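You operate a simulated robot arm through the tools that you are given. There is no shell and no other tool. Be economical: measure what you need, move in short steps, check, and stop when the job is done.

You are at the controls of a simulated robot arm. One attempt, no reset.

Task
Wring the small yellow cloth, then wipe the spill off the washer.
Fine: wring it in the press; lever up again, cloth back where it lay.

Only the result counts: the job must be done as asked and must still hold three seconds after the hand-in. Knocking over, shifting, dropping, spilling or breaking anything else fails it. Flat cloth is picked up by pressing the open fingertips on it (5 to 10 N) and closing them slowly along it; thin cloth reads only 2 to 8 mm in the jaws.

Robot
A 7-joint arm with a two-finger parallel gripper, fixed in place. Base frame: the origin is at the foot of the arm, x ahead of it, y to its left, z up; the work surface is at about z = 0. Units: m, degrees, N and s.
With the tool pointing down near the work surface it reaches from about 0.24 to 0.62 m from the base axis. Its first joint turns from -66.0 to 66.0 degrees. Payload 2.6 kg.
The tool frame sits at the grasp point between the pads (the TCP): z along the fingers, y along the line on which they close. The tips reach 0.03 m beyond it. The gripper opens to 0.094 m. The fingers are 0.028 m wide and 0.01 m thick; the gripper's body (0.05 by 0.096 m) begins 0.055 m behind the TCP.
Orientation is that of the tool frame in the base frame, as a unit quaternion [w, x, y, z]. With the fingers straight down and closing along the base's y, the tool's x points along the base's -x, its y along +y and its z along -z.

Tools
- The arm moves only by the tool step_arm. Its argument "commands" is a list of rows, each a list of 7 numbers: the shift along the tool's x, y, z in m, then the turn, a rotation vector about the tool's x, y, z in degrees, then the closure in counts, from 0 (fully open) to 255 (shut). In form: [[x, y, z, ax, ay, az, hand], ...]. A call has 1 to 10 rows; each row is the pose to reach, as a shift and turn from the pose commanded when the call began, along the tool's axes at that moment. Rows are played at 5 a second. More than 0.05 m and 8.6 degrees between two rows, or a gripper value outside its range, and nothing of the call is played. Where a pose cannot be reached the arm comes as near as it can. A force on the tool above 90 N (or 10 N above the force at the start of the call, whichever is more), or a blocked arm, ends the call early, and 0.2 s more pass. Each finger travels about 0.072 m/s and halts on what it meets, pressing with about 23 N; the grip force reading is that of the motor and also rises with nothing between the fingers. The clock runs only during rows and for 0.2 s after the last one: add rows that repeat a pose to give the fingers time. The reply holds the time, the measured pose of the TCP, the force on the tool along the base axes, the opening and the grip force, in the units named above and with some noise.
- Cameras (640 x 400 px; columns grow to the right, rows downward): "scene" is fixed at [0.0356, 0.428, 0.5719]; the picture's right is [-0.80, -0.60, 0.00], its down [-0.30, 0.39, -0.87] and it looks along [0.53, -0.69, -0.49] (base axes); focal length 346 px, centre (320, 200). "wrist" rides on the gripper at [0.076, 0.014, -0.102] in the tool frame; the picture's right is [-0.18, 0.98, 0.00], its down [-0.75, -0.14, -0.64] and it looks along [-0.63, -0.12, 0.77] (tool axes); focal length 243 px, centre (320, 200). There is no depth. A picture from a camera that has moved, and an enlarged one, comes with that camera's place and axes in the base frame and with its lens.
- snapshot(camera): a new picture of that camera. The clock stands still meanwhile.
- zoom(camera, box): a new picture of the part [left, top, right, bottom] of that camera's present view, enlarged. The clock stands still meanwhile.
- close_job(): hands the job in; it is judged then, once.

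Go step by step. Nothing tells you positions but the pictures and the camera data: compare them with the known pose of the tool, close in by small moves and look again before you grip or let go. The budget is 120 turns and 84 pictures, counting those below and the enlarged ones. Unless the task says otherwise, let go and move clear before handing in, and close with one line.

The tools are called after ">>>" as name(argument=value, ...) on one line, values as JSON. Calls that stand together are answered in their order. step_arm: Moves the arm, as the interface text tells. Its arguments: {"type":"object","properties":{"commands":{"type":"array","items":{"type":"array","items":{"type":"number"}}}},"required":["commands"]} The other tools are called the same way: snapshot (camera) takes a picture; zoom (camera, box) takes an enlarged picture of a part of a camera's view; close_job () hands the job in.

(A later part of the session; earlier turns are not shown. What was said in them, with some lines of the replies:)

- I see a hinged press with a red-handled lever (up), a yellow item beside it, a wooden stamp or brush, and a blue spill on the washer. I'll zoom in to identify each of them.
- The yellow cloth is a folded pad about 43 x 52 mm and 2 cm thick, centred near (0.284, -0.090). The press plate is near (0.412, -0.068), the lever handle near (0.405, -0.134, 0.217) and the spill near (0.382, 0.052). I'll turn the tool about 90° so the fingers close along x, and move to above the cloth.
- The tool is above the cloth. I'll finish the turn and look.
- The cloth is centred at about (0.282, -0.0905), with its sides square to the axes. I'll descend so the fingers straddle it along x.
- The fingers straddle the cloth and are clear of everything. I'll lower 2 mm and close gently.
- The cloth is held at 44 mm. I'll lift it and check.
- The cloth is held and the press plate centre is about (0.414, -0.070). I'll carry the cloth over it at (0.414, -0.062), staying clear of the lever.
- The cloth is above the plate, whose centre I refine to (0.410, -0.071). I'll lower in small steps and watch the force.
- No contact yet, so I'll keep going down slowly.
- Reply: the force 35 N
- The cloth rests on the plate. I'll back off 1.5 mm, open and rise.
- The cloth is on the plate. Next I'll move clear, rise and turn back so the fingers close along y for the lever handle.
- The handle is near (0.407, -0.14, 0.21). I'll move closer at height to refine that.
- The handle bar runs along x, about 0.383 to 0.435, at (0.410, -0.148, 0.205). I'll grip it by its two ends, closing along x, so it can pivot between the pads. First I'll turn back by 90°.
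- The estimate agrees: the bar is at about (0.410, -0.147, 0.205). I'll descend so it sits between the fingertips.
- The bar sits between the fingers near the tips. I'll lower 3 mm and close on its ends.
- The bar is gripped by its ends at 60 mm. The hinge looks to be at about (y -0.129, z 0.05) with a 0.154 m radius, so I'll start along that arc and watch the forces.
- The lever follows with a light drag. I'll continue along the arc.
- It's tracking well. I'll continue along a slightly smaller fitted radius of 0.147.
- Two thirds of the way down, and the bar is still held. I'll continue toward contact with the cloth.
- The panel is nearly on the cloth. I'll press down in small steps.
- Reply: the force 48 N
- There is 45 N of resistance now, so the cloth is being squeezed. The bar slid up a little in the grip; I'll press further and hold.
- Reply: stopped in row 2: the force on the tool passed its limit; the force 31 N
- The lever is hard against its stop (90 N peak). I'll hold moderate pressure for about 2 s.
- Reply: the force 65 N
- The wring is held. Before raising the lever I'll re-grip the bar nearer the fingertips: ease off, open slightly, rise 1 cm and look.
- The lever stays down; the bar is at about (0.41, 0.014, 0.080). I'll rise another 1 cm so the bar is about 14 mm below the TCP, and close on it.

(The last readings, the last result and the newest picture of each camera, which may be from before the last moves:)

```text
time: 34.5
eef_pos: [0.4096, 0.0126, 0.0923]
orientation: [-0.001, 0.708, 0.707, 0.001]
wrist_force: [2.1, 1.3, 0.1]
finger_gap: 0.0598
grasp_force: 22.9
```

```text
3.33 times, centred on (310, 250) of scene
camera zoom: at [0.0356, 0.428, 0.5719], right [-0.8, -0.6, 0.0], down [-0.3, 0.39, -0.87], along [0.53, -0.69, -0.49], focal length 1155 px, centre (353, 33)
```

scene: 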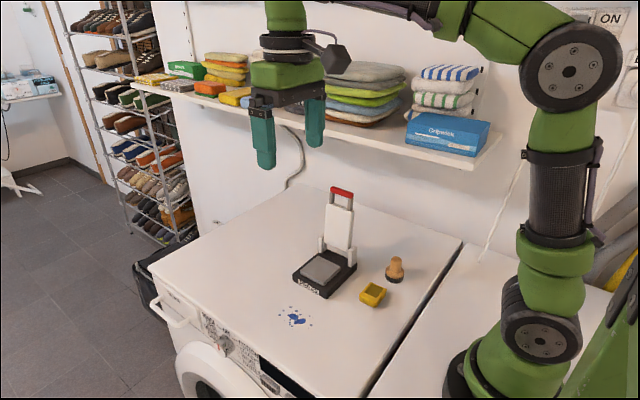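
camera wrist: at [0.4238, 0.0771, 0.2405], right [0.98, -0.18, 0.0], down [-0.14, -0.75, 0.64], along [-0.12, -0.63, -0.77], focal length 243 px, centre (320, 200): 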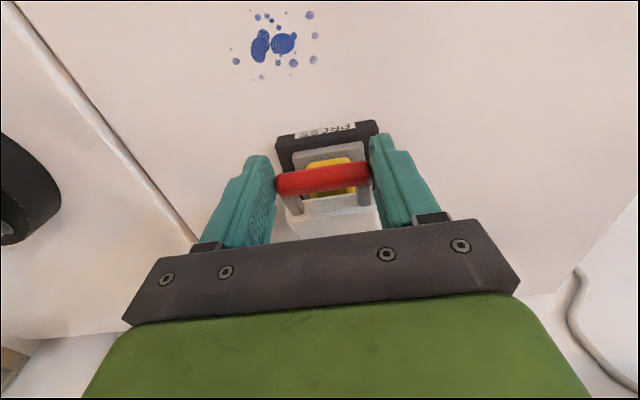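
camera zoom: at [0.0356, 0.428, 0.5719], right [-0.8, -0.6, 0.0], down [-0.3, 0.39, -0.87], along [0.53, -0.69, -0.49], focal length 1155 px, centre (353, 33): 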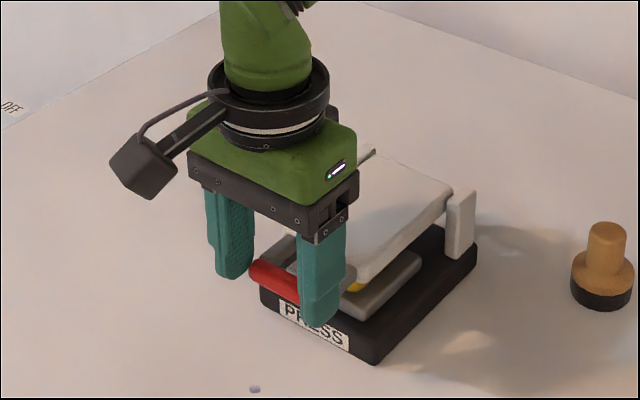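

The bar is gripped again near the tips. I'll raise the lever along the reverse of the earlier path.

>>> step_arm(commands=[[0.0005, 0, -0.007, 0, 0, 0, 160], [0.0002, 0, -0.0138, 0, 0, 0, 160], [-0.0015, 0, -0.0215, 0, 0, 0, 160], [-0.004, 0, -0.029, 0, 0, 0, 160], [-0.008, 0, -0.037, 0, 0, 0, 160], [-0.0123, 0, -0.0452, 0, 0, 0, 160], [-0.0123, 0, -0.0452, 0, 0, 0, 160]])

>>> zoom(camera="scene", box=[240, 170, 380, 310])

```text
time: 36.1
eef_pos: [0.4096, 0.0024, 0.1378]
orientation: [-0.003, 0.708, 0.706, 0.003]
wrist_force: [-4.6, 20.3, 6.3]
finger_gap: 0.0597
grasp_force: 23.6
```

```text
2.86 times, centred on (310, 240) of scene
camera zoom: at [0.0355, 0.4281, 0.5719], right [-0.8, -0.6, 0.0], down [-0.3, 0.39, -0.87], along [0.53, -0.69, -0.49], focal length 990 px, centre (349, 86)
```

zoom: 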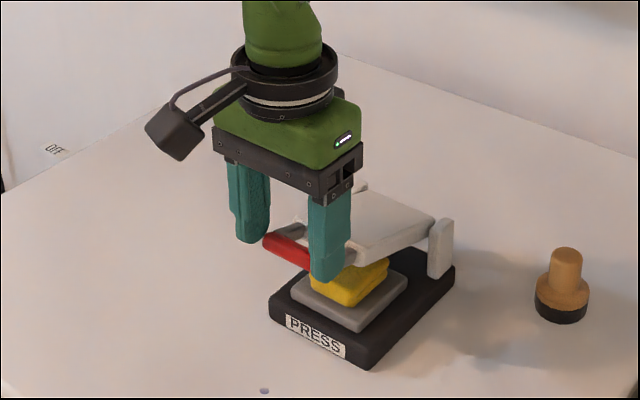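

The sideways load says the true arc runs further out. I'll correct outward and then continue on a 0.150 m radius.

>>> step_arm(commands=[[0.006, 0, 0, 0, 0, 0, 180], [0.003, 0, -0.0075, 0, 0, 0, 180], [-0.0015, 0, -0.0152, 0, 0, 0, 180], [-0.0055, 0, -0.022, 0, 0, 0, 180], [-0.01, 0, -0.0284, 0, 0, 0, 180], [-0.01, 0, -0.0284, 0, 0, 0, 180]])

>>> zoom(camera="scene", box=[240, 150, 380, 290])

>>> zoom(camera="wrist", box=[200, 60, 440, 260])

```text
time: 37.5
eef_pos: [0.4102, -0.0107, 0.1667]
orientation: [-0.001, 0.708, 0.706, 0.001]
wrist_force: [7.4, 1.6, -5.0]
finger_gap: 0.0596
grasp_force: 23.2
```

```text
2.86 times, centred on (310, 220) of scene
camera zoom: at [0.0356, 0.428, 0.5719], right [-0.8, -0.6, 0.0], down [-0.3, 0.39, -0.87], along [0.52, -0.69, -0.49], focal length 990 px, centre (349, 143)
```

zoom: 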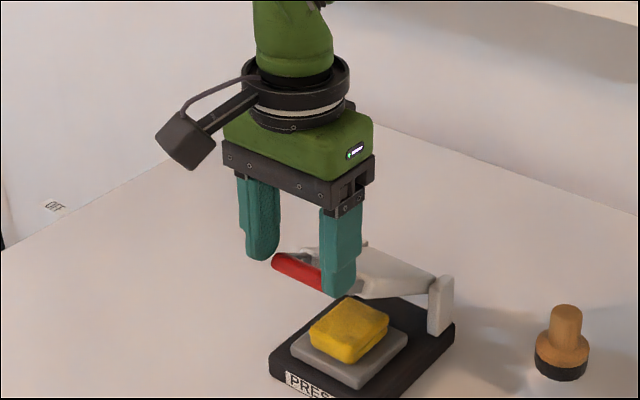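

```text
2.00 times, centred on (320, 160) of wrist
camera zoom: at [0.4236, 0.0657, 0.2704], right [0.98, -0.19, 0.0], down [-0.14, -0.76, 0.64], along [-0.12, -0.63, -0.77], focal length 485 px, centre (320, 280)
```

zoom: 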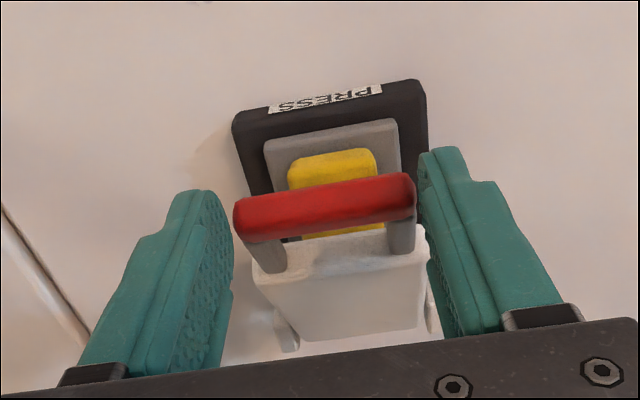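

The wet patch on the cloth is gone, so it is wrung. The bar has slid near the fingertips, so I'll continue with a slightly lower path to bring it back into the grip.

>>> step_arm(commands=[[-0.004, 0, -0.003, 0, 0, 0, 200], [-0.008, 0, -0.0095, 0, 0, 0, 200], [-0.016, 0, -0.0175, 0, 0, 0, 200], [-0.022, 0, -0.023, 0, 0, 0, 200], [-0.028, 0, -0.0275, 0, 0, 0, 200], [-0.036, 0, -0.0325, 0, 0, 0, 200], [-0.043, 0, -0.0365, 0, 0, 0, 200]])

>>> zoom(camera="scene", box=[260, 130, 400, 270])

>>> zoom(camera="wrist", box=[200, 60, 440, 260])

```text
time: 39.1
eef_pos: [0.4097, -0.0529, 0.2039]
orientation: [0.0, 0.709, 0.705, 0.004]
wrist_force: [9.9, 14.6, 10.6]
finger_gap: 0.0596
grasp_force: 23.3
```

```text
2.86 times, centred on (330, 200) of scene
camera zoom: at [0.0355, 0.4281, 0.5718], right [-0.8, -0.6, 0.0], down [-0.3, 0.39, -0.87], along [0.53, -0.69, -0.49], focal length 990 px, centre (291, 200)
```

zoom: 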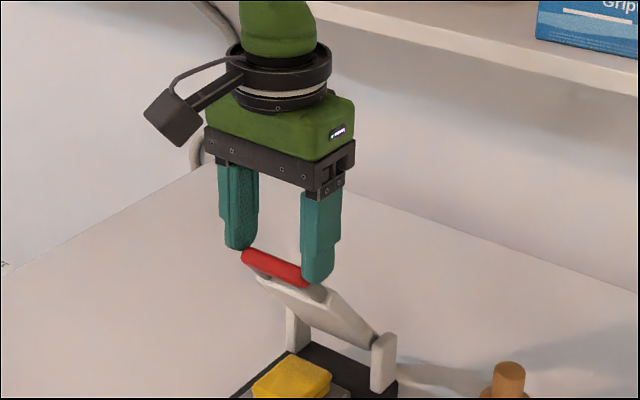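

```text
2.00 times, centred on (320, 160) of wrist
camera zoom: at [0.4235, 0.0231, 0.3075], right [0.98, -0.19, 0.0], down [-0.15, -0.76, 0.64], along [-0.12, -0.63, -0.77], focal length 485 px, centre (320, 280)
```

zoom: 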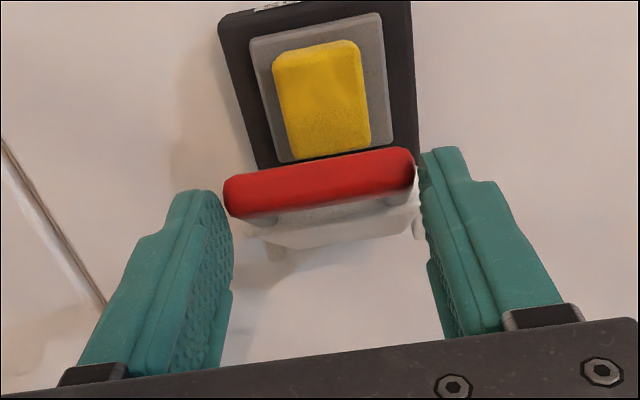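

The bar is close to slipping out of the finger corner. Hinge friction should hold the lever, so I'll open a little, re-centre on the bar at about (y -0.042, z 0.180) and re-grip.

>>> step_arm(commands=[[0.003, 0, 0, 0, 0, 0, 140], [0.003, 0, 0, 0, 0, 0, 80], [0.003, 0, 0, 0, 0, 0, 60], [0.003, 0, 0, 0, 0, 0, 60]])

>>> zoom(camera="scene", box=[260, 130, 400, 270])

>>> zoom(camera="wrist", box=[200, 60, 440, 260])

```text
time: 40.1
eef_pos: [0.4084, -0.0495, 0.2015]
orientation: [-0.002, 0.708, 0.706, 0.001]
wrist_force: [0.7, 0.2, 0.3]
finger_gap: 0.0717
grasp_force: 0.0
```

```text
2.86 times, centred on (330, 200) of scene
camera zoom: at [0.0356, 0.428, 0.5719], right [-0.8, -0.6, 0.0], down [-0.3, 0.39, -0.87], along [0.53, -0.69, -0.49], focal length 990 px, centre (291, 200)
```

zoom: 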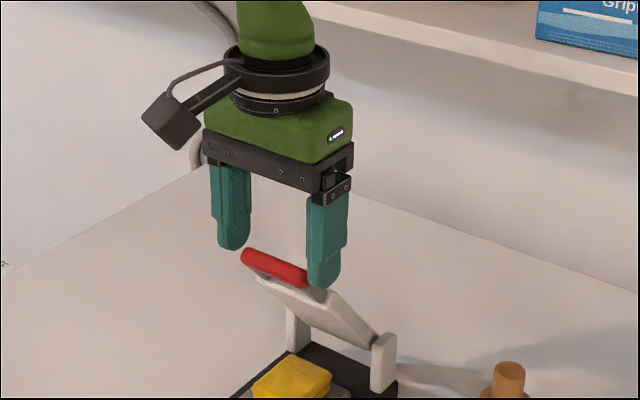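

```text
2.00 times, centred on (320, 160) of wrist
camera zoom: at [0.4233, 0.0253, 0.3063], right [0.98, -0.19, 0.0], down [-0.14, -0.76, 0.64], along [-0.12, -0.63, -0.77], focal length 485 px, centre (320, 280)
```

zoom: 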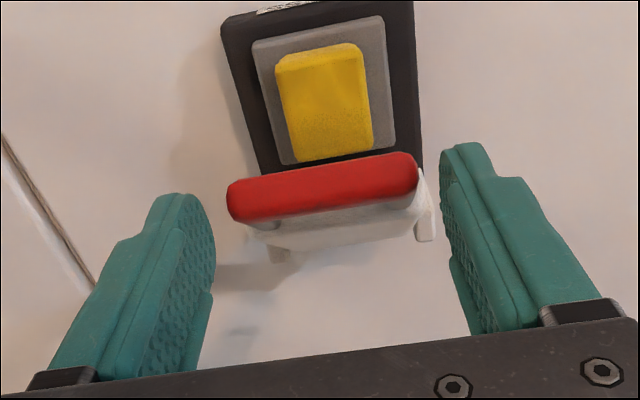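

The lever holds by itself. I'll re-centre and grip again.

>>> step_arm(commands=[[0.0075, 0.001, 0.004, 0, 0, 0, 60], [0.0075, 0.001, 0.008, 0, 0, 0, 75], [0.0075, 0.001, 0.008, 0, 0, 0, 100], [0.0075, 0.001, 0.008, 0, 0, 0, 150], [0.0075, 0.001, 0.008, 0, 0, 0, 200], [0.0075, 0.001, 0.008, 0, 0, 0, 200]])

>>> zoom(camera="wrist", box=[200, 60, 440, 260])

```text
time: 41.5
eef_pos: [0.4109, -0.0427, 0.1957]
orientation: [-0.002, 0.708, 0.706, 0.001]
wrist_force: [-13.5, 3.6, 5.7]
finger_gap: 0.0602
grasp_force: 23.3
```

```text
2.00 times, centred on (320, 160) of wrist
camera zoom: at [0.4253, 0.0329, 0.2984], right [0.98, -0.19, 0.0], down [-0.14, -0.76, 0.64], along [-0.12, -0.63, -0.77], focal length 485 px, centre (320, 280)
```

zoom: 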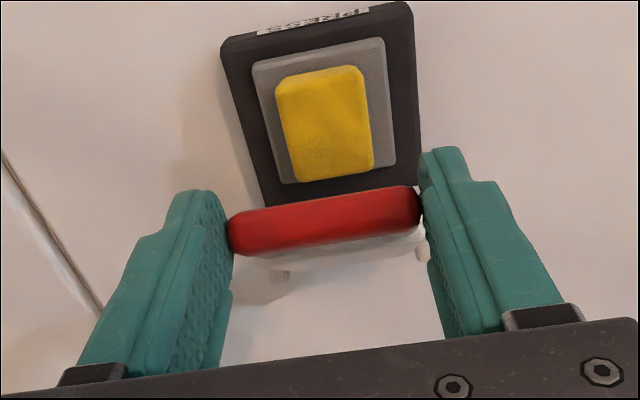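

The bar is gripped as at the start. I'll retrace the top part of the arc to upright.

>>> step_arm(commands=[[-0.0116, -0.001, -0.0068, 0, 0, 0, 200], [-0.0237, -0.001, -0.0126, 0, 0, 0, 200], [-0.0363, -0.001, -0.0173, 0, 0, 0, 200], [-0.0492, -0.001, -0.0209, 0, 0, 0, 200], [-0.0625, -0.001, -0.0232, 0, 0, 0, 200], [-0.0758, -0.001, -0.024, 0, 0, 0, 200], [-0.089, -0.001, -0.024, 0, 0, 0, 200], [-0.098, -0.001, -0.0237, 0, 0, 0, 200], [-0.098, -0.001, -0.0237, 0, 0, 0, 200]])

>>> zoom(camera="scene", box=[280, 130, 400, 240])

>>> zoom(camera="wrist", box=[200, 60, 440, 260])

```text
time: 43.5
eef_pos: [0.4083, -0.1407, 0.219]
orientation: [0.0, 0.707, 0.707, 0.003]
wrist_force: [10.1, 5.4, 7.4]
finger_gap: 0.0598
grasp_force: 22.9
```

```text
3.64 times, centred on (340, 185) of scene
camera zoom: at [0.0356, 0.4281, 0.5718], right [-0.8, -0.6, 0.0], down [-0.3, 0.39, -0.87], along [0.53, -0.69, -0.49], focal length 1260 px, centre (247, 254)
```

zoom: 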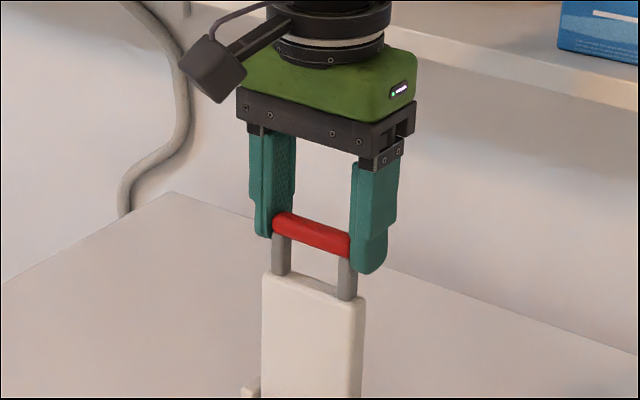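

```text
2.00 times, centred on (320, 160) of wrist
camera zoom: at [0.4231, -0.0656, 0.3216], right [0.98, -0.19, 0.0], down [-0.15, -0.76, 0.64], along [-0.12, -0.63, -0.77], focal length 485 px, centre (320, 280)
```

zoom: 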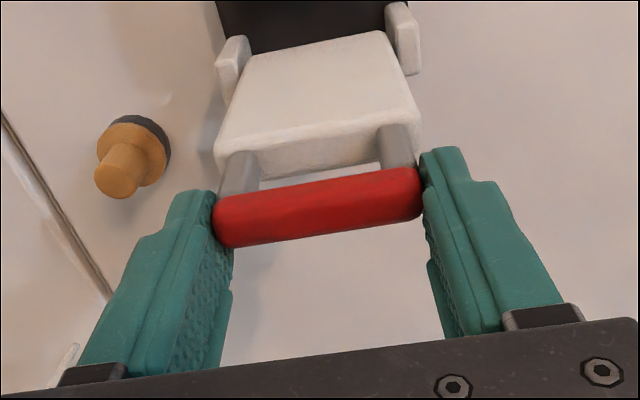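

The lever is nearly upright, about 13 mm short of its original lean. I'll ease it back to its stop.

>>> step_arm(commands=[[-0.005, -0.001, 0, 0, 0, 0, 200], [-0.01, -0.001, 0.0005, 0, 0, 0, 200], [-0.014, -0.001, 0.001, 0, 0, 0, 200], [-0.014, -0.001, 0.001, 0, 0, 0, 200]])

>>> zoom(camera="scene", box=[280, 130, 400, 240])

```text
time: 44.5
eef_pos: [0.4073, -0.1548, 0.2171]
orientation: [-0.002, 0.709, 0.705, 0.002]
wrist_force: [10.3, 8.2, 8.0]
finger_gap: 0.0601
grasp_force: 22.9
```

```text
3.64 times, centred on (340, 185) of scene
camera zoom: at [0.0356, 0.4281, 0.5718], right [-0.8, -0.6, 0.0], down [-0.3, 0.39, -0.87], along [0.53, -0.69, -0.49], focal length 1260 px, centre (247, 254)
```

zoom: 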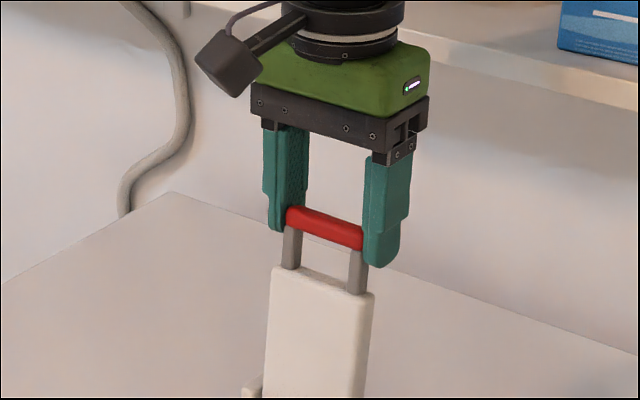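

The lever is back at its original spot. I'll open wide, rise clear and check it.

>>> step_arm(commands=[[0, 0, 0, 0, 0, 0, 130], [0, 0, 0, 0, 0, 0, 60], [0, 0.002, 0, 0, 0, 0, 30], [0, 0.002, 0, 0, 0, 0, 20], [0, 0.002, -0.03, 0, 0, 0, 20], [0, 0.002, -0.07, 0, 0, 0, 20]])

>>> zoom(camera="scene", box=[260, 130, 400, 300])

```text
time: 45.9
eef_pos: [0.4121, -0.1554, 0.2878]
orientation: [0.0, 0.709, 0.706, 0.001]
wrist_force: [-0.5, 0.4, 0.1]
finger_gap: 0.0866
grasp_force: 0.0
```

```text
2.35 times, centred on (330, 215) of scene
camera zoom: at [0.0356, 0.428, 0.5719], right [-0.8, -0.6, 0.0], down [-0.3, 0.39, -0.87], along [0.53, -0.69, -0.49], focal length 815 px, centre (296, 165)
```

zoom: 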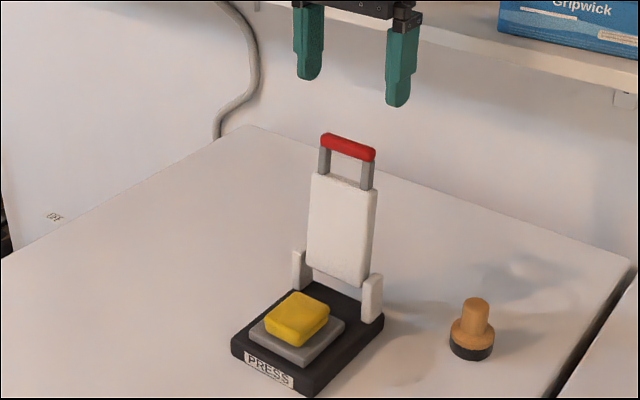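

The lever is upright and the wrung cloth is on the plate. I'll move around the front of the lever, down, and back over the cloth.

>>> step_arm(commands=[[0, 0, -0.02, 0, 0, 0, 20], [0.045, 0, -0.02, 0, 0, 0, 40], [0.09, 0, -0.02, 0, 0, 0, 75], [0.13, 0, -0.01, 0, 0, 0, 75], [0.16, 0, 0.02, 0, 0, 0, 75], [0.16, -0.003, 0.065, 0, 0, 0, 75], [0.16, -0.003, 0.11, 0, 0, 0, 75], [0.16, -0.003, 0.15, 0, 0, 0, 75], [0.125, -0.003, 0.168, 0, 0, 0, 75], [0.0895, -0.003, 0.168, 0, 0, 0, 75]])

>>> snapshot(camera="wrist")

>>> zoom(camera="scene", box=[260, 160, 400, 300])

```text
time: 48.1
eef_pos: [0.4087, -0.0656, 0.1201]
orientation: [-0.002, 0.708, 0.707, 0.001]
wrist_force: [-0.3, 0.6, -0.6]
finger_gap: 0.0665
grasp_force: 0.0
```

```text
30 pictures are left
camera wrist: at [0.4221, 0.0105, 0.2239], right [0.98, -0.19, 0.0], down [-0.14, -0.76, 0.64], along [-0.12, -0.63, -0.77], focal length 243 px, centre (320, 200)
```

wrist: 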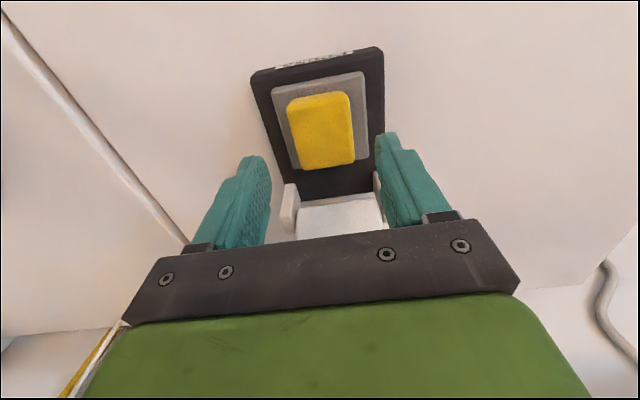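

```text
2.86 times, centred on (330, 230) of scene
camera zoom: at [0.0356, 0.4281, 0.5719], right [-0.8, -0.6, 0.0], down [-0.3, 0.39, -0.87], along [0.53, -0.69, -0.49], focal length 990 px, centre (291, 114)
```

zoom: 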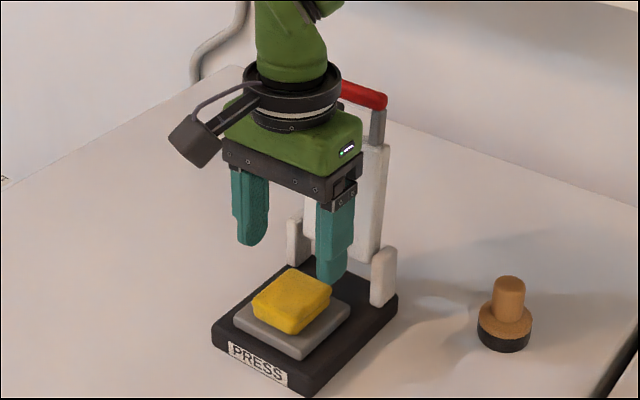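

The cloth is unmoved on the plate. I'll descend, grip and lift.

>>> step_arm(commands=[[0, 0, 0.02, 0, 0, 0, 75], [0, 0, 0.04, 0, 0, 0, 75], [0, 0, 0.0485, 0, 0, 0, 75], [0, 0, 0.0485, 0, 0, 0, 110], [0, 0, 0.0485, 0, 0, 0, 140], [0, 0, 0.0485, 0, 0, 0, 165], [0, 0, 0.0485, 0, 0, 0, 165]])

>>> step_arm(commands=[[0, 0, -0.01, 0, 0, 0, 165], [0, 0, -0.03, 0, 0, 0, 165], [0.03, 0, -0.04, 0, 0, 0, 165], [0.07, 0, -0.04, 0, 0, 0, 165], [0.07, 0, -0.04, 0, 0, 0, 165]])

>>> snapshot(camera="wrist")

>>> zoom(camera="scene", box=[220, 170, 380, 340])

```text
time: 49.7
eef_pos: [0.4082, -0.064, 0.071]
orientation: [-0.001, 0.708, 0.706, 0.002]
wrist_force: [0.5, 0.2, 0.2]
finger_gap: 0.0437
grasp_force: 23.2
```

```text
time: 50.9
eef_pos: [0.4067, 0.0049, 0.1118]
orientation: [-0.002, 0.708, 0.706, 0.001]
wrist_force: [0.4, -1.0, -0.1]
finger_gap: 0.0439
grasp_force: 22.5
```

```text
28 pictures are left
camera wrist: at [0.4209, 0.0803, 0.2148], right [0.98, -0.19, 0.0], down [-0.14, -0.76, 0.64], along [-0.12, -0.63, -0.77], focal length 243 px, centre (320, 200)
```

wrist: 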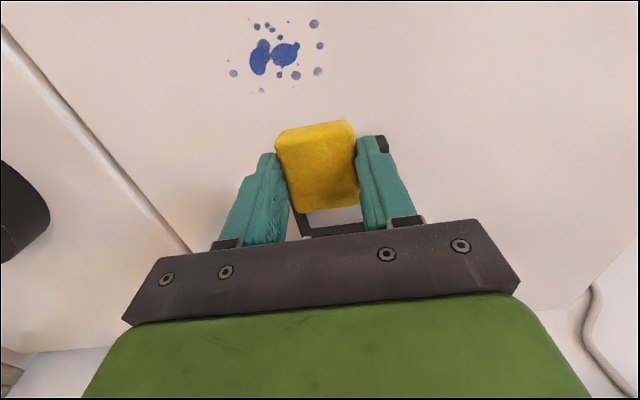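

```text
2.35 times, centred on (300, 255) of scene
camera zoom: at [0.0356, 0.4281, 0.5719], right [-0.8, -0.6, 0.0], down [-0.3, 0.39, -0.87], along [0.53, -0.69, -0.49], focal length 815 px, centre (367, 71)
```

zoom: 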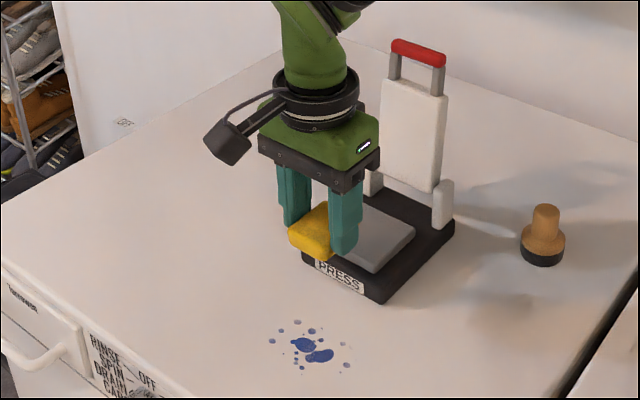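

The spill covers about x 0.343 to 0.417 and y 0.03 to 0.075. I'll lower the cloth at its near left side, (0.360, 0.018), and find contact.

>>> step_arm(commands=[[0.014, -0.024, 0.02, 0, 0, 0, 165], [0.014, -0.047, 0.05, 0, 0, 0, 165], [0.014, -0.047, 0.068, 0, 0, 0, 165], [0.014, -0.047, 0.072, 0, 0, 0, 165], [0.014, -0.047, 0.074, 0, 0, 0, 165]])

```text
time: 52.1
eef_pos: [0.3599, 0.019, 0.0377]
orientation: [-0.001, 0.709, 0.705, 0.002]
wrist_force: [-0.8, 0.8, -0.7]
finger_gap: 0.0438
grasp_force: 23.1
```

>>> step_arm(commands=[[0, 0, 0.001, 0, 0, 0, 165], [0, 0, 0.002, 0, 0, 0, 165], [0, 0, 0.002, 0, 0, 0, 165]])

```text
time: 52.9
eef_pos: [0.3597, 0.0197, 0.0362]
orientation: [-0.001, 0.708, 0.706, 0.002]
wrist_force: [0.5, 0.5, -0.4]
finger_gap: 0.0437
grasp_force: 23.1
```

>>> step_arm(commands=[[0, 0, 0.001, 0, 0, 0, 165], [0, 0, 0.002, 0, 0, 0, 165], [0, 0, 0.002, 0, 0, 0, 165]])

```text
time: 53.7
eef_pos: [0.3613, 0.0202, 0.0345]
orientation: [-0.001, 0.709, 0.706, 0.002]
wrist_force: [-12.0, -0.5, 33.8]
finger_gap: 0.0439
grasp_force: 23.3
```

The cloth is in contact. I'll ease off slightly and sweep along y and back.

>>> step_arm(commands=[[0, 0, -0.0007, 0, 0, 0, 165], [0.012, 0, -0.0007, 0, 0, 0, 165], [0.024, 0, -0.0007, 0, 0, 0, 165], [0.036, 0, -0.0007, 0, 0, 0, 165], [0.048, 0, -0.0007, 0, 0, 0, 165], [0.06, 0, -0.0007, 0, 0, 0, 165], [0.066, 0, -0.0007, 0, 0, 0, 165], [0.066, 0, -0.0007, 0, 0, 0, 165]])

>>> zoom(camera="scene", box=[220, 230, 380, 360])

>>> zoom(camera="wrist", box=[200, 60, 440, 260])

```text
time: 55.5
eef_pos: [0.3602, 0.0851, 0.036]
orientation: [-0.001, 0.708, 0.706, 0.002]
wrist_force: [-0.1, 0.1, 0.6]
finger_gap: 0.0438
grasp_force: 23.0
```

```text
3.08 times, centred on (300, 295) of scene
camera zoom: at [0.0356, 0.4281, 0.5719], right [-0.8, -0.6, 0.0], down [-0.3, 0.39, -0.87], along [0.53, -0.69, -0.49], focal length 1066 px, centre (382, -92)
```

zoom: 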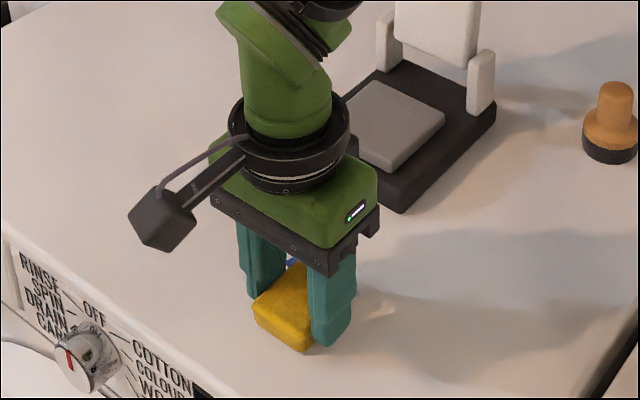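

```text
2.00 times, centred on (320, 160) of wrist
camera zoom: at [0.3747, 0.1614, 0.1383], right [0.98, -0.19, 0.0], down [-0.14, -0.76, 0.64], along [-0.12, -0.63, -0.77], focal length 485 px, centre (320, 280)
```

zoom: 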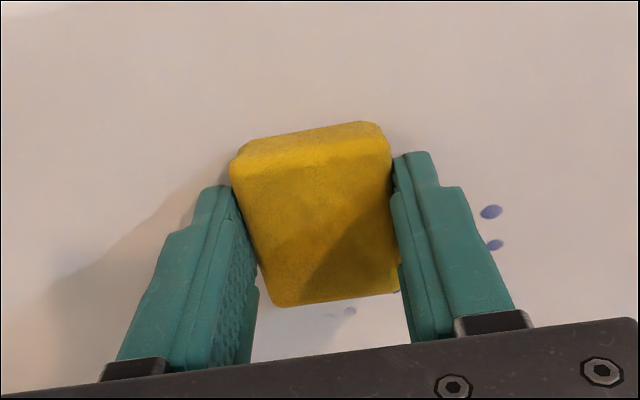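

The force dropped to zero, so I'll press slightly more and sweep back.

>>> step_arm(commands=[[0, 0, 0.001, 0, 0, 0, 165], [0, 0, 0.0012, 0, 0, 0, 165], [0, 0, 0.0012, 0, 0, 0, 165]])

```text
time: 56.3
eef_pos: [0.36, 0.0848, 0.0337]
orientation: [-0.002, 0.709, 0.706, 0.001]
wrist_force: [-1.4, -0.5, 3.8]
finger_gap: 0.0439
grasp_force: 22.7
```

>>> step_arm(commands=[[0, 0, 0.0006, 0, 0, 0, 165], [-0.012, 0, 0.0006, 0, 0, 0, 165], [-0.024, 0, 0.0006, 0, 0, 0, 165], [-0.036, 0, 0.0006, 0, 0, 0, 165], [-0.048, 0, 0.0006, 0, 0, 0, 165], [-0.06, 0, 0.0006, 0, 0, 0, 165], [-0.068, 0, 0.0006, 0, 0, 0, 165], [-0.068, 0, 0.0006, 0, 0, 0, 165]])

>>> snapshot(camera="wrist")

```text
time: 58.1
eef_pos: [0.3612, 0.0176, 0.0339]
orientation: [0.0, 0.708, 0.706, 0.002]
wrist_force: [0.9, 11.2, 27.1]
finger_gap: 0.0438
grasp_force: 22.9
```

```text
24 pictures are left
camera wrist: at [0.3752, 0.0935, 0.1366], right [0.98, -0.19, 0.0], down [-0.14, -0.76, 0.64], along [-0.12, -0.63, -0.77], focal length 243 px, centre (320, 200)
```

wrist: 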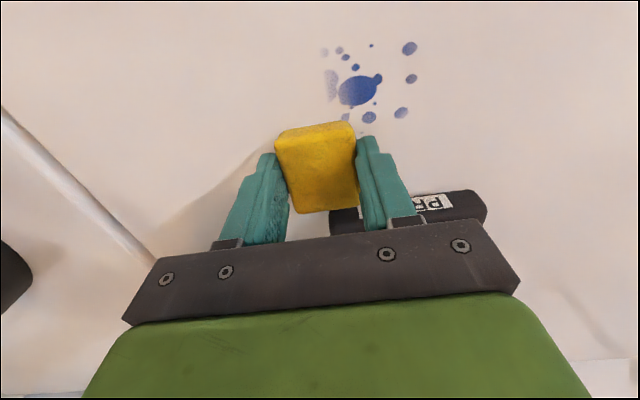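

The left strip is clean. Next is the right strip at x 0.402, with a slight downward trend along y to keep the pressure.

>>> step_arm(commands=[[0, 0.012, -0.0004, 0, 0, 0, 165], [0, 0.026, -0.0004, 0, 0, 0, 165], [0, 0.041, -0.0004, 0, 0, 0, 165], [0.012, 0.041, -0.0002, 0, 0, 0, 165], [0.024, 0.041, 0, 0, 0, 0, 165], [0.036, 0.041, 0.0002, 0, 0, 0, 165], [0.048, 0.041, 0.0004, 0, 0, 0, 165], [0.06, 0.041, 0.0006, 0, 0, 0, 165], [0.068, 0.041, 0.0008, 0, 0, 0, 165], [0.068, 0.041, 0.0008, 0, 0, 0, 165]])

>>> snapshot(camera="wrist")

```text
time: 60.3
eef_pos: [0.4029, 0.0842, 0.0321]
orientation: [-0.001, 0.708, 0.706, 0.002]
wrist_force: [0.1, -6.4, 15.8]
finger_gap: 0.0438
grasp_force: 23.5
```

```text
23 pictures are left
camera wrist: at [0.4169, 0.1605, 0.135], right [0.98, -0.19, 0.0], down [-0.15, -0.76, 0.64], along [-0.12, -0.63, -0.77], focal length 243 px, centre (320, 200)
```

wrist: 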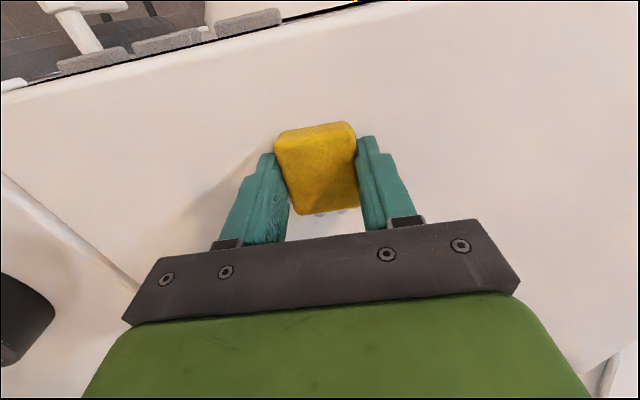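

Good contact (16 N). I'll sweep back in the same strip and look.

>>> step_arm(commands=[[-0.012, 0, -0.0001, 0, 0, 0, 165], [-0.024, 0, -0.0003, 0, 0, 0, 165], [-0.036, 0, -0.0005, 0, 0, 0, 165], [-0.048, 0, -0.0007, 0, 0, 0, 165], [-0.06, 0, -0.0009, 0, 0, 0, 165], [-0.07, 0, -0.001, 0, 0, 0, 165], [-0.07, 0, -0.001, 0, 0, 0, 165]])

>>> snapshot(camera="wrist")

```text
time: 61.9
eef_pos: [0.4024, 0.0161, 0.0321]
orientation: [-0.001, 0.709, 0.705, 0.003]
wrist_force: [0.0, 0.9, -0.5]
finger_gap: 0.0436
grasp_force: 23.1
```

```text
22 pictures are left
camera wrist: at [0.4162, 0.0914, 0.1361], right [0.98, -0.19, 0.0], down [-0.14, -0.76, 0.64], along [-0.12, -0.63, -0.77], focal length 243 px, centre (320, 200)
```

wrist: 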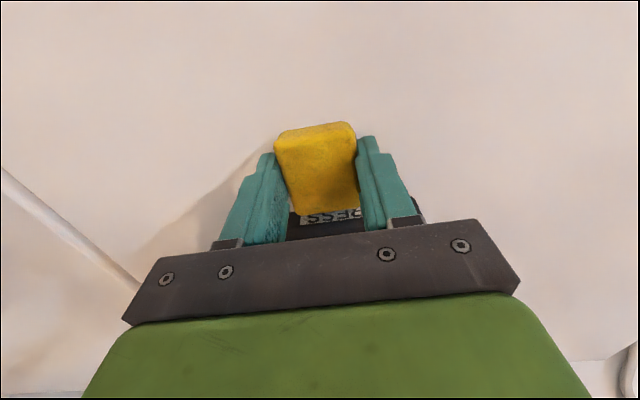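

The spill looks wiped. I'll lift and inspect the whole area.

>>> step_arm(commands=[[0, 0, -0.02, 0, 0, 0, 165], [0, 0, -0.05, 0, 0, 0, 165], [0, 0, -0.08, 0, 0, 0, 165], [-0.02, 0, -0.08, 0, 0, 0, 165]])

>>> zoom(camera="wrist", box=[160, 0, 420, 180])

>>> zoom(camera="scene", box=[230, 230, 390, 350])

```text
time: 62.9
eef_pos: [0.4002, -0.0036, 0.1123]
orientation: [-0.002, 0.708, 0.706, 0.001]
wrist_force: [-0.8, 0.4, -0.6]
finger_gap: 0.0436
grasp_force: 23.1
```

```text
2.22 times, centred on (290, 90) of wrist
camera zoom: at [0.4159, 0.072, 0.2163], right [0.98, -0.19, 0.0], down [-0.14, -0.76, 0.64], along [-0.12, -0.63, -0.77], focal length 539 px, centre (387, 444)
```

zoom: 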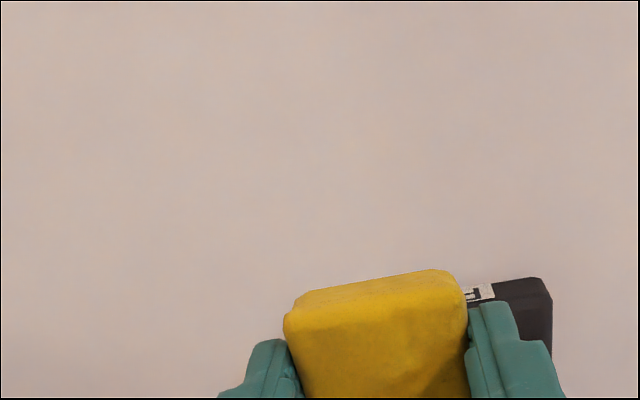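

```text
3.33 times, centred on (310, 290) of scene
camera zoom: at [0.0356, 0.4281, 0.5719], right [-0.8, -0.6, 0.0], down [-0.3, 0.39, -0.87], along [0.53, -0.69, -0.49], focal length 1155 px, centre (353, -100)
```

zoom: 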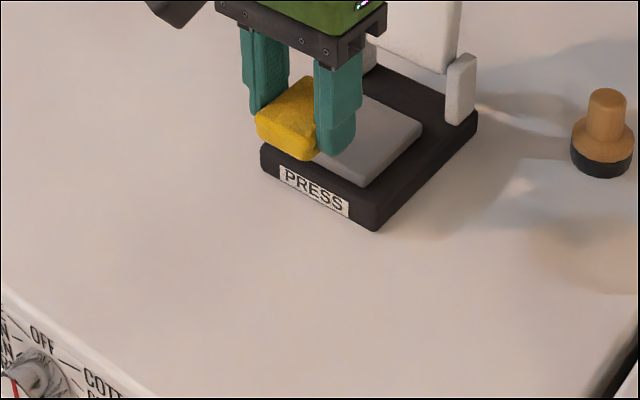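

The washer is clean. I'll carry the cloth back to where it lay, at (0.2825, -0.090), going in front of the press.

>>> step_arm(commands=[[0, -0.04, 0, 0, 0, 0, 165], [0, -0.08, 0, 0, 0, 0, 165], [-0.01, -0.118, 0, 0, 0, 0, 165], [-0.05, -0.118, 0, 0, 0, 0, 165], [-0.0865, -0.118, 0, 0, 0, 0, 165], [-0.0865, -0.118, 0.03, 0, 0, 0, 165], [-0.0865, -0.118, 0.06, 0, 0, 0, 165], [-0.0865, -0.118, 0.068, 0, 0, 0, 165], [-0.0865, -0.118, 0.068, 0, 0, 0, 165]])

>>> snapshot(camera="wrist")

>>> zoom(camera="scene", box=[310, 220, 450, 320])

```text
time: 64.9
eef_pos: [0.2832, -0.0919, 0.0457]
orientation: [-0.002, 0.709, 0.705, 0.001]
wrist_force: [0.8, 0.0, -0.4]
finger_gap: 0.0436
grasp_force: 23.1
```

```text
19 pictures are left
camera wrist: at [0.2983, -0.0156, 0.1484], right [0.98, -0.19, 0.0], down [-0.14, -0.76, 0.64], along [-0.12, -0.63, -0.77], focal length 243 px, centre (320, 200)
```

wrist: 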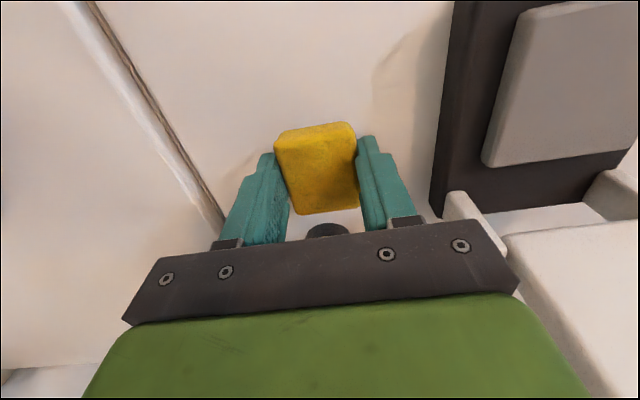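

```text
4.00 times, centred on (380, 270) of scene
camera zoom: at [0.0356, 0.428, 0.5719], right [-0.8, -0.6, 0.0], down [-0.3, 0.39, -0.87], along [0.53, -0.69, -0.49], focal length 1386 px, centre (80, -80)
```

zoom: 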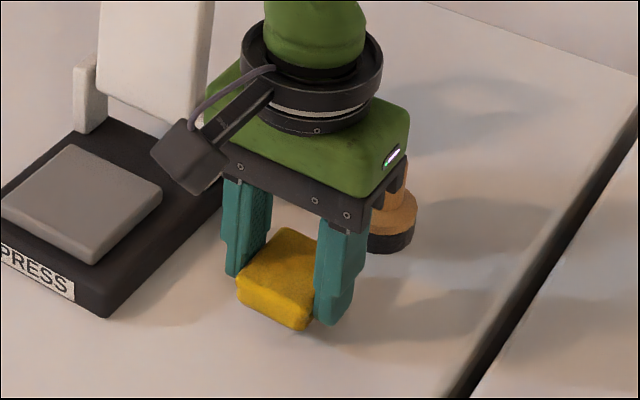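

I'm above the original spot. I'll lower gently to contact.

>>> step_arm(commands=[[0.001, -0.0005, 0.006, 0, 0, 0, 165], [0.001, -0.0005, 0.01, 0, 0, 0, 165], [0.001, -0.0005, 0.0115, 0, 0, 0, 165], [0.001, -0.0005, 0.0115, 0, 0, 0, 165]])

```text
time: 65.9
eef_pos: [0.2825, -0.09, 0.0342]
orientation: [-0.001, 0.708, 0.706, 0.002]
wrist_force: [0.2, -0.4, -0.4]
finger_gap: 0.0441
grasp_force: 23.6
```

>>> step_arm(commands=[[0, 0, 0.001, 0, 0, 0, 165], [0, 0, 0.0015, 0, 0, 0, 165], [0, 0, 0.0015, 0, 0, 0, 165]])

```text
time: 66.7
eef_pos: [0.2835, -0.0889, 0.0313]
orientation: [0.0, 0.708, 0.706, 0.002]
wrist_force: [-0.1, 0.9, 9.0]
finger_gap: 0.0438
grasp_force: 23.1
```

Contact. I'll release, rise and check.

>>> step_arm(commands=[[0, 0, -0.0005, 0, 0, 0, 130], [0, 0, -0.001, 0, 0, 0, 90], [0, 0, -0.001, 0, 0, 0, 60], [0, 0, -0.001, 0, 0, 0, 30], [0, 0, -0.03, 0, 0, 0, 0], [0, 0, -0.07, 0, 0, 0, 0], [0, 0, -0.085, 0, 0, 0, 0]])

>>> snapshot(camera="wrist")

>>> zoom(camera="scene", box=[290, 190, 450, 310])

```text
time: 68.3
eef_pos: [0.2824, -0.0917, 0.1172]
orientation: [-0.001, 0.708, 0.706, 0.002]
wrist_force: [0.2, -0.4, 0.0]
finger_gap: 0.0944
grasp_force: 0.2
```

```text
17 pictures are left
camera wrist: at [0.2968, -0.0156, 0.2192], right [0.98, -0.19, 0.0], down [-0.14, -0.76, 0.64], along [-0.12, -0.63, -0.77], focal length 243 px, centre (320, 200)
```

wrist: 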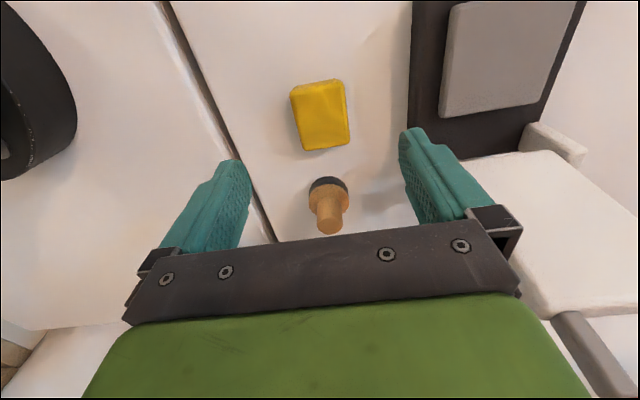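

```text
3.33 times, centred on (370, 250) of scene
camera zoom: at [0.0356, 0.428, 0.5719], right [-0.8, -0.6, 0.0], down [-0.3, 0.39, -0.87], along [0.53, -0.69, -0.49], focal length 1155 px, centre (153, 33)
```

zoom: 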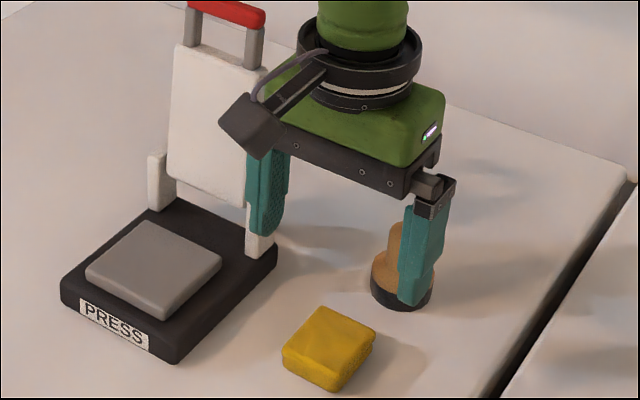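

The cloth is back at its original pixels, and the press and lever match the earlier view. I'll rise clear and take a final look.

>>> step_arm(commands=[[0, 0, -0.04, 0, 0, 0, 0], [0.03, 0, -0.08, 0, 0, 0, 0], [0.06, 0, -0.12, 0, 0, 0, 0], [0.09, 0, -0.16, 0, 0, 0, 0], [0.12, 0, -0.2, 0, 0, 0, 0], [0.12, 0, -0.2, 0, 0, 0, 0]])

>>> zoom(camera="scene", box=[260, 170, 440, 340])

```text
time: 69.7
eef_pos: [0.2815, 0.0288, 0.3163]
orientation: [-0.001, 0.708, 0.706, 0.002]
wrist_force: [0.4, 0.5, -0.7]
finger_gap: 0.0943
grasp_force: 0.1
```

```text
2.35 times, centred on (350, 255) of scene
camera zoom: at [0.0356, 0.4281, 0.5719], right [-0.8, -0.6, 0.0], down [-0.3, 0.39, -0.87], along [0.53, -0.69, -0.49], focal length 815 px, centre (249, 71)
```

zoom: 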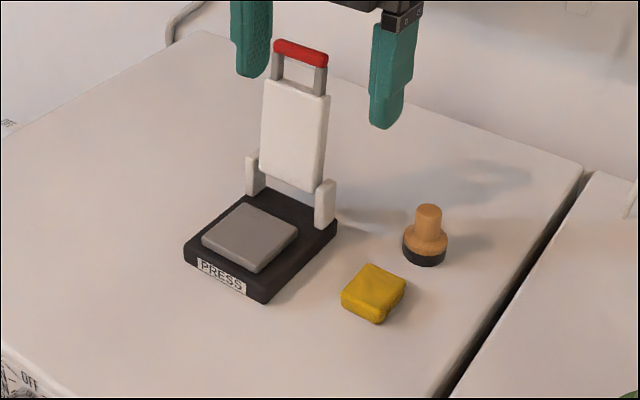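

The spill is gone, the lever is up, the cloth is back in place and nothing else has moved. I'll hand it in.

>>> close_job()

```text
The job is handed in.
```

I wrung the yellow cloth in the press and wiped the spill off the washer; the lever is up again and the cloth is back where it lay.
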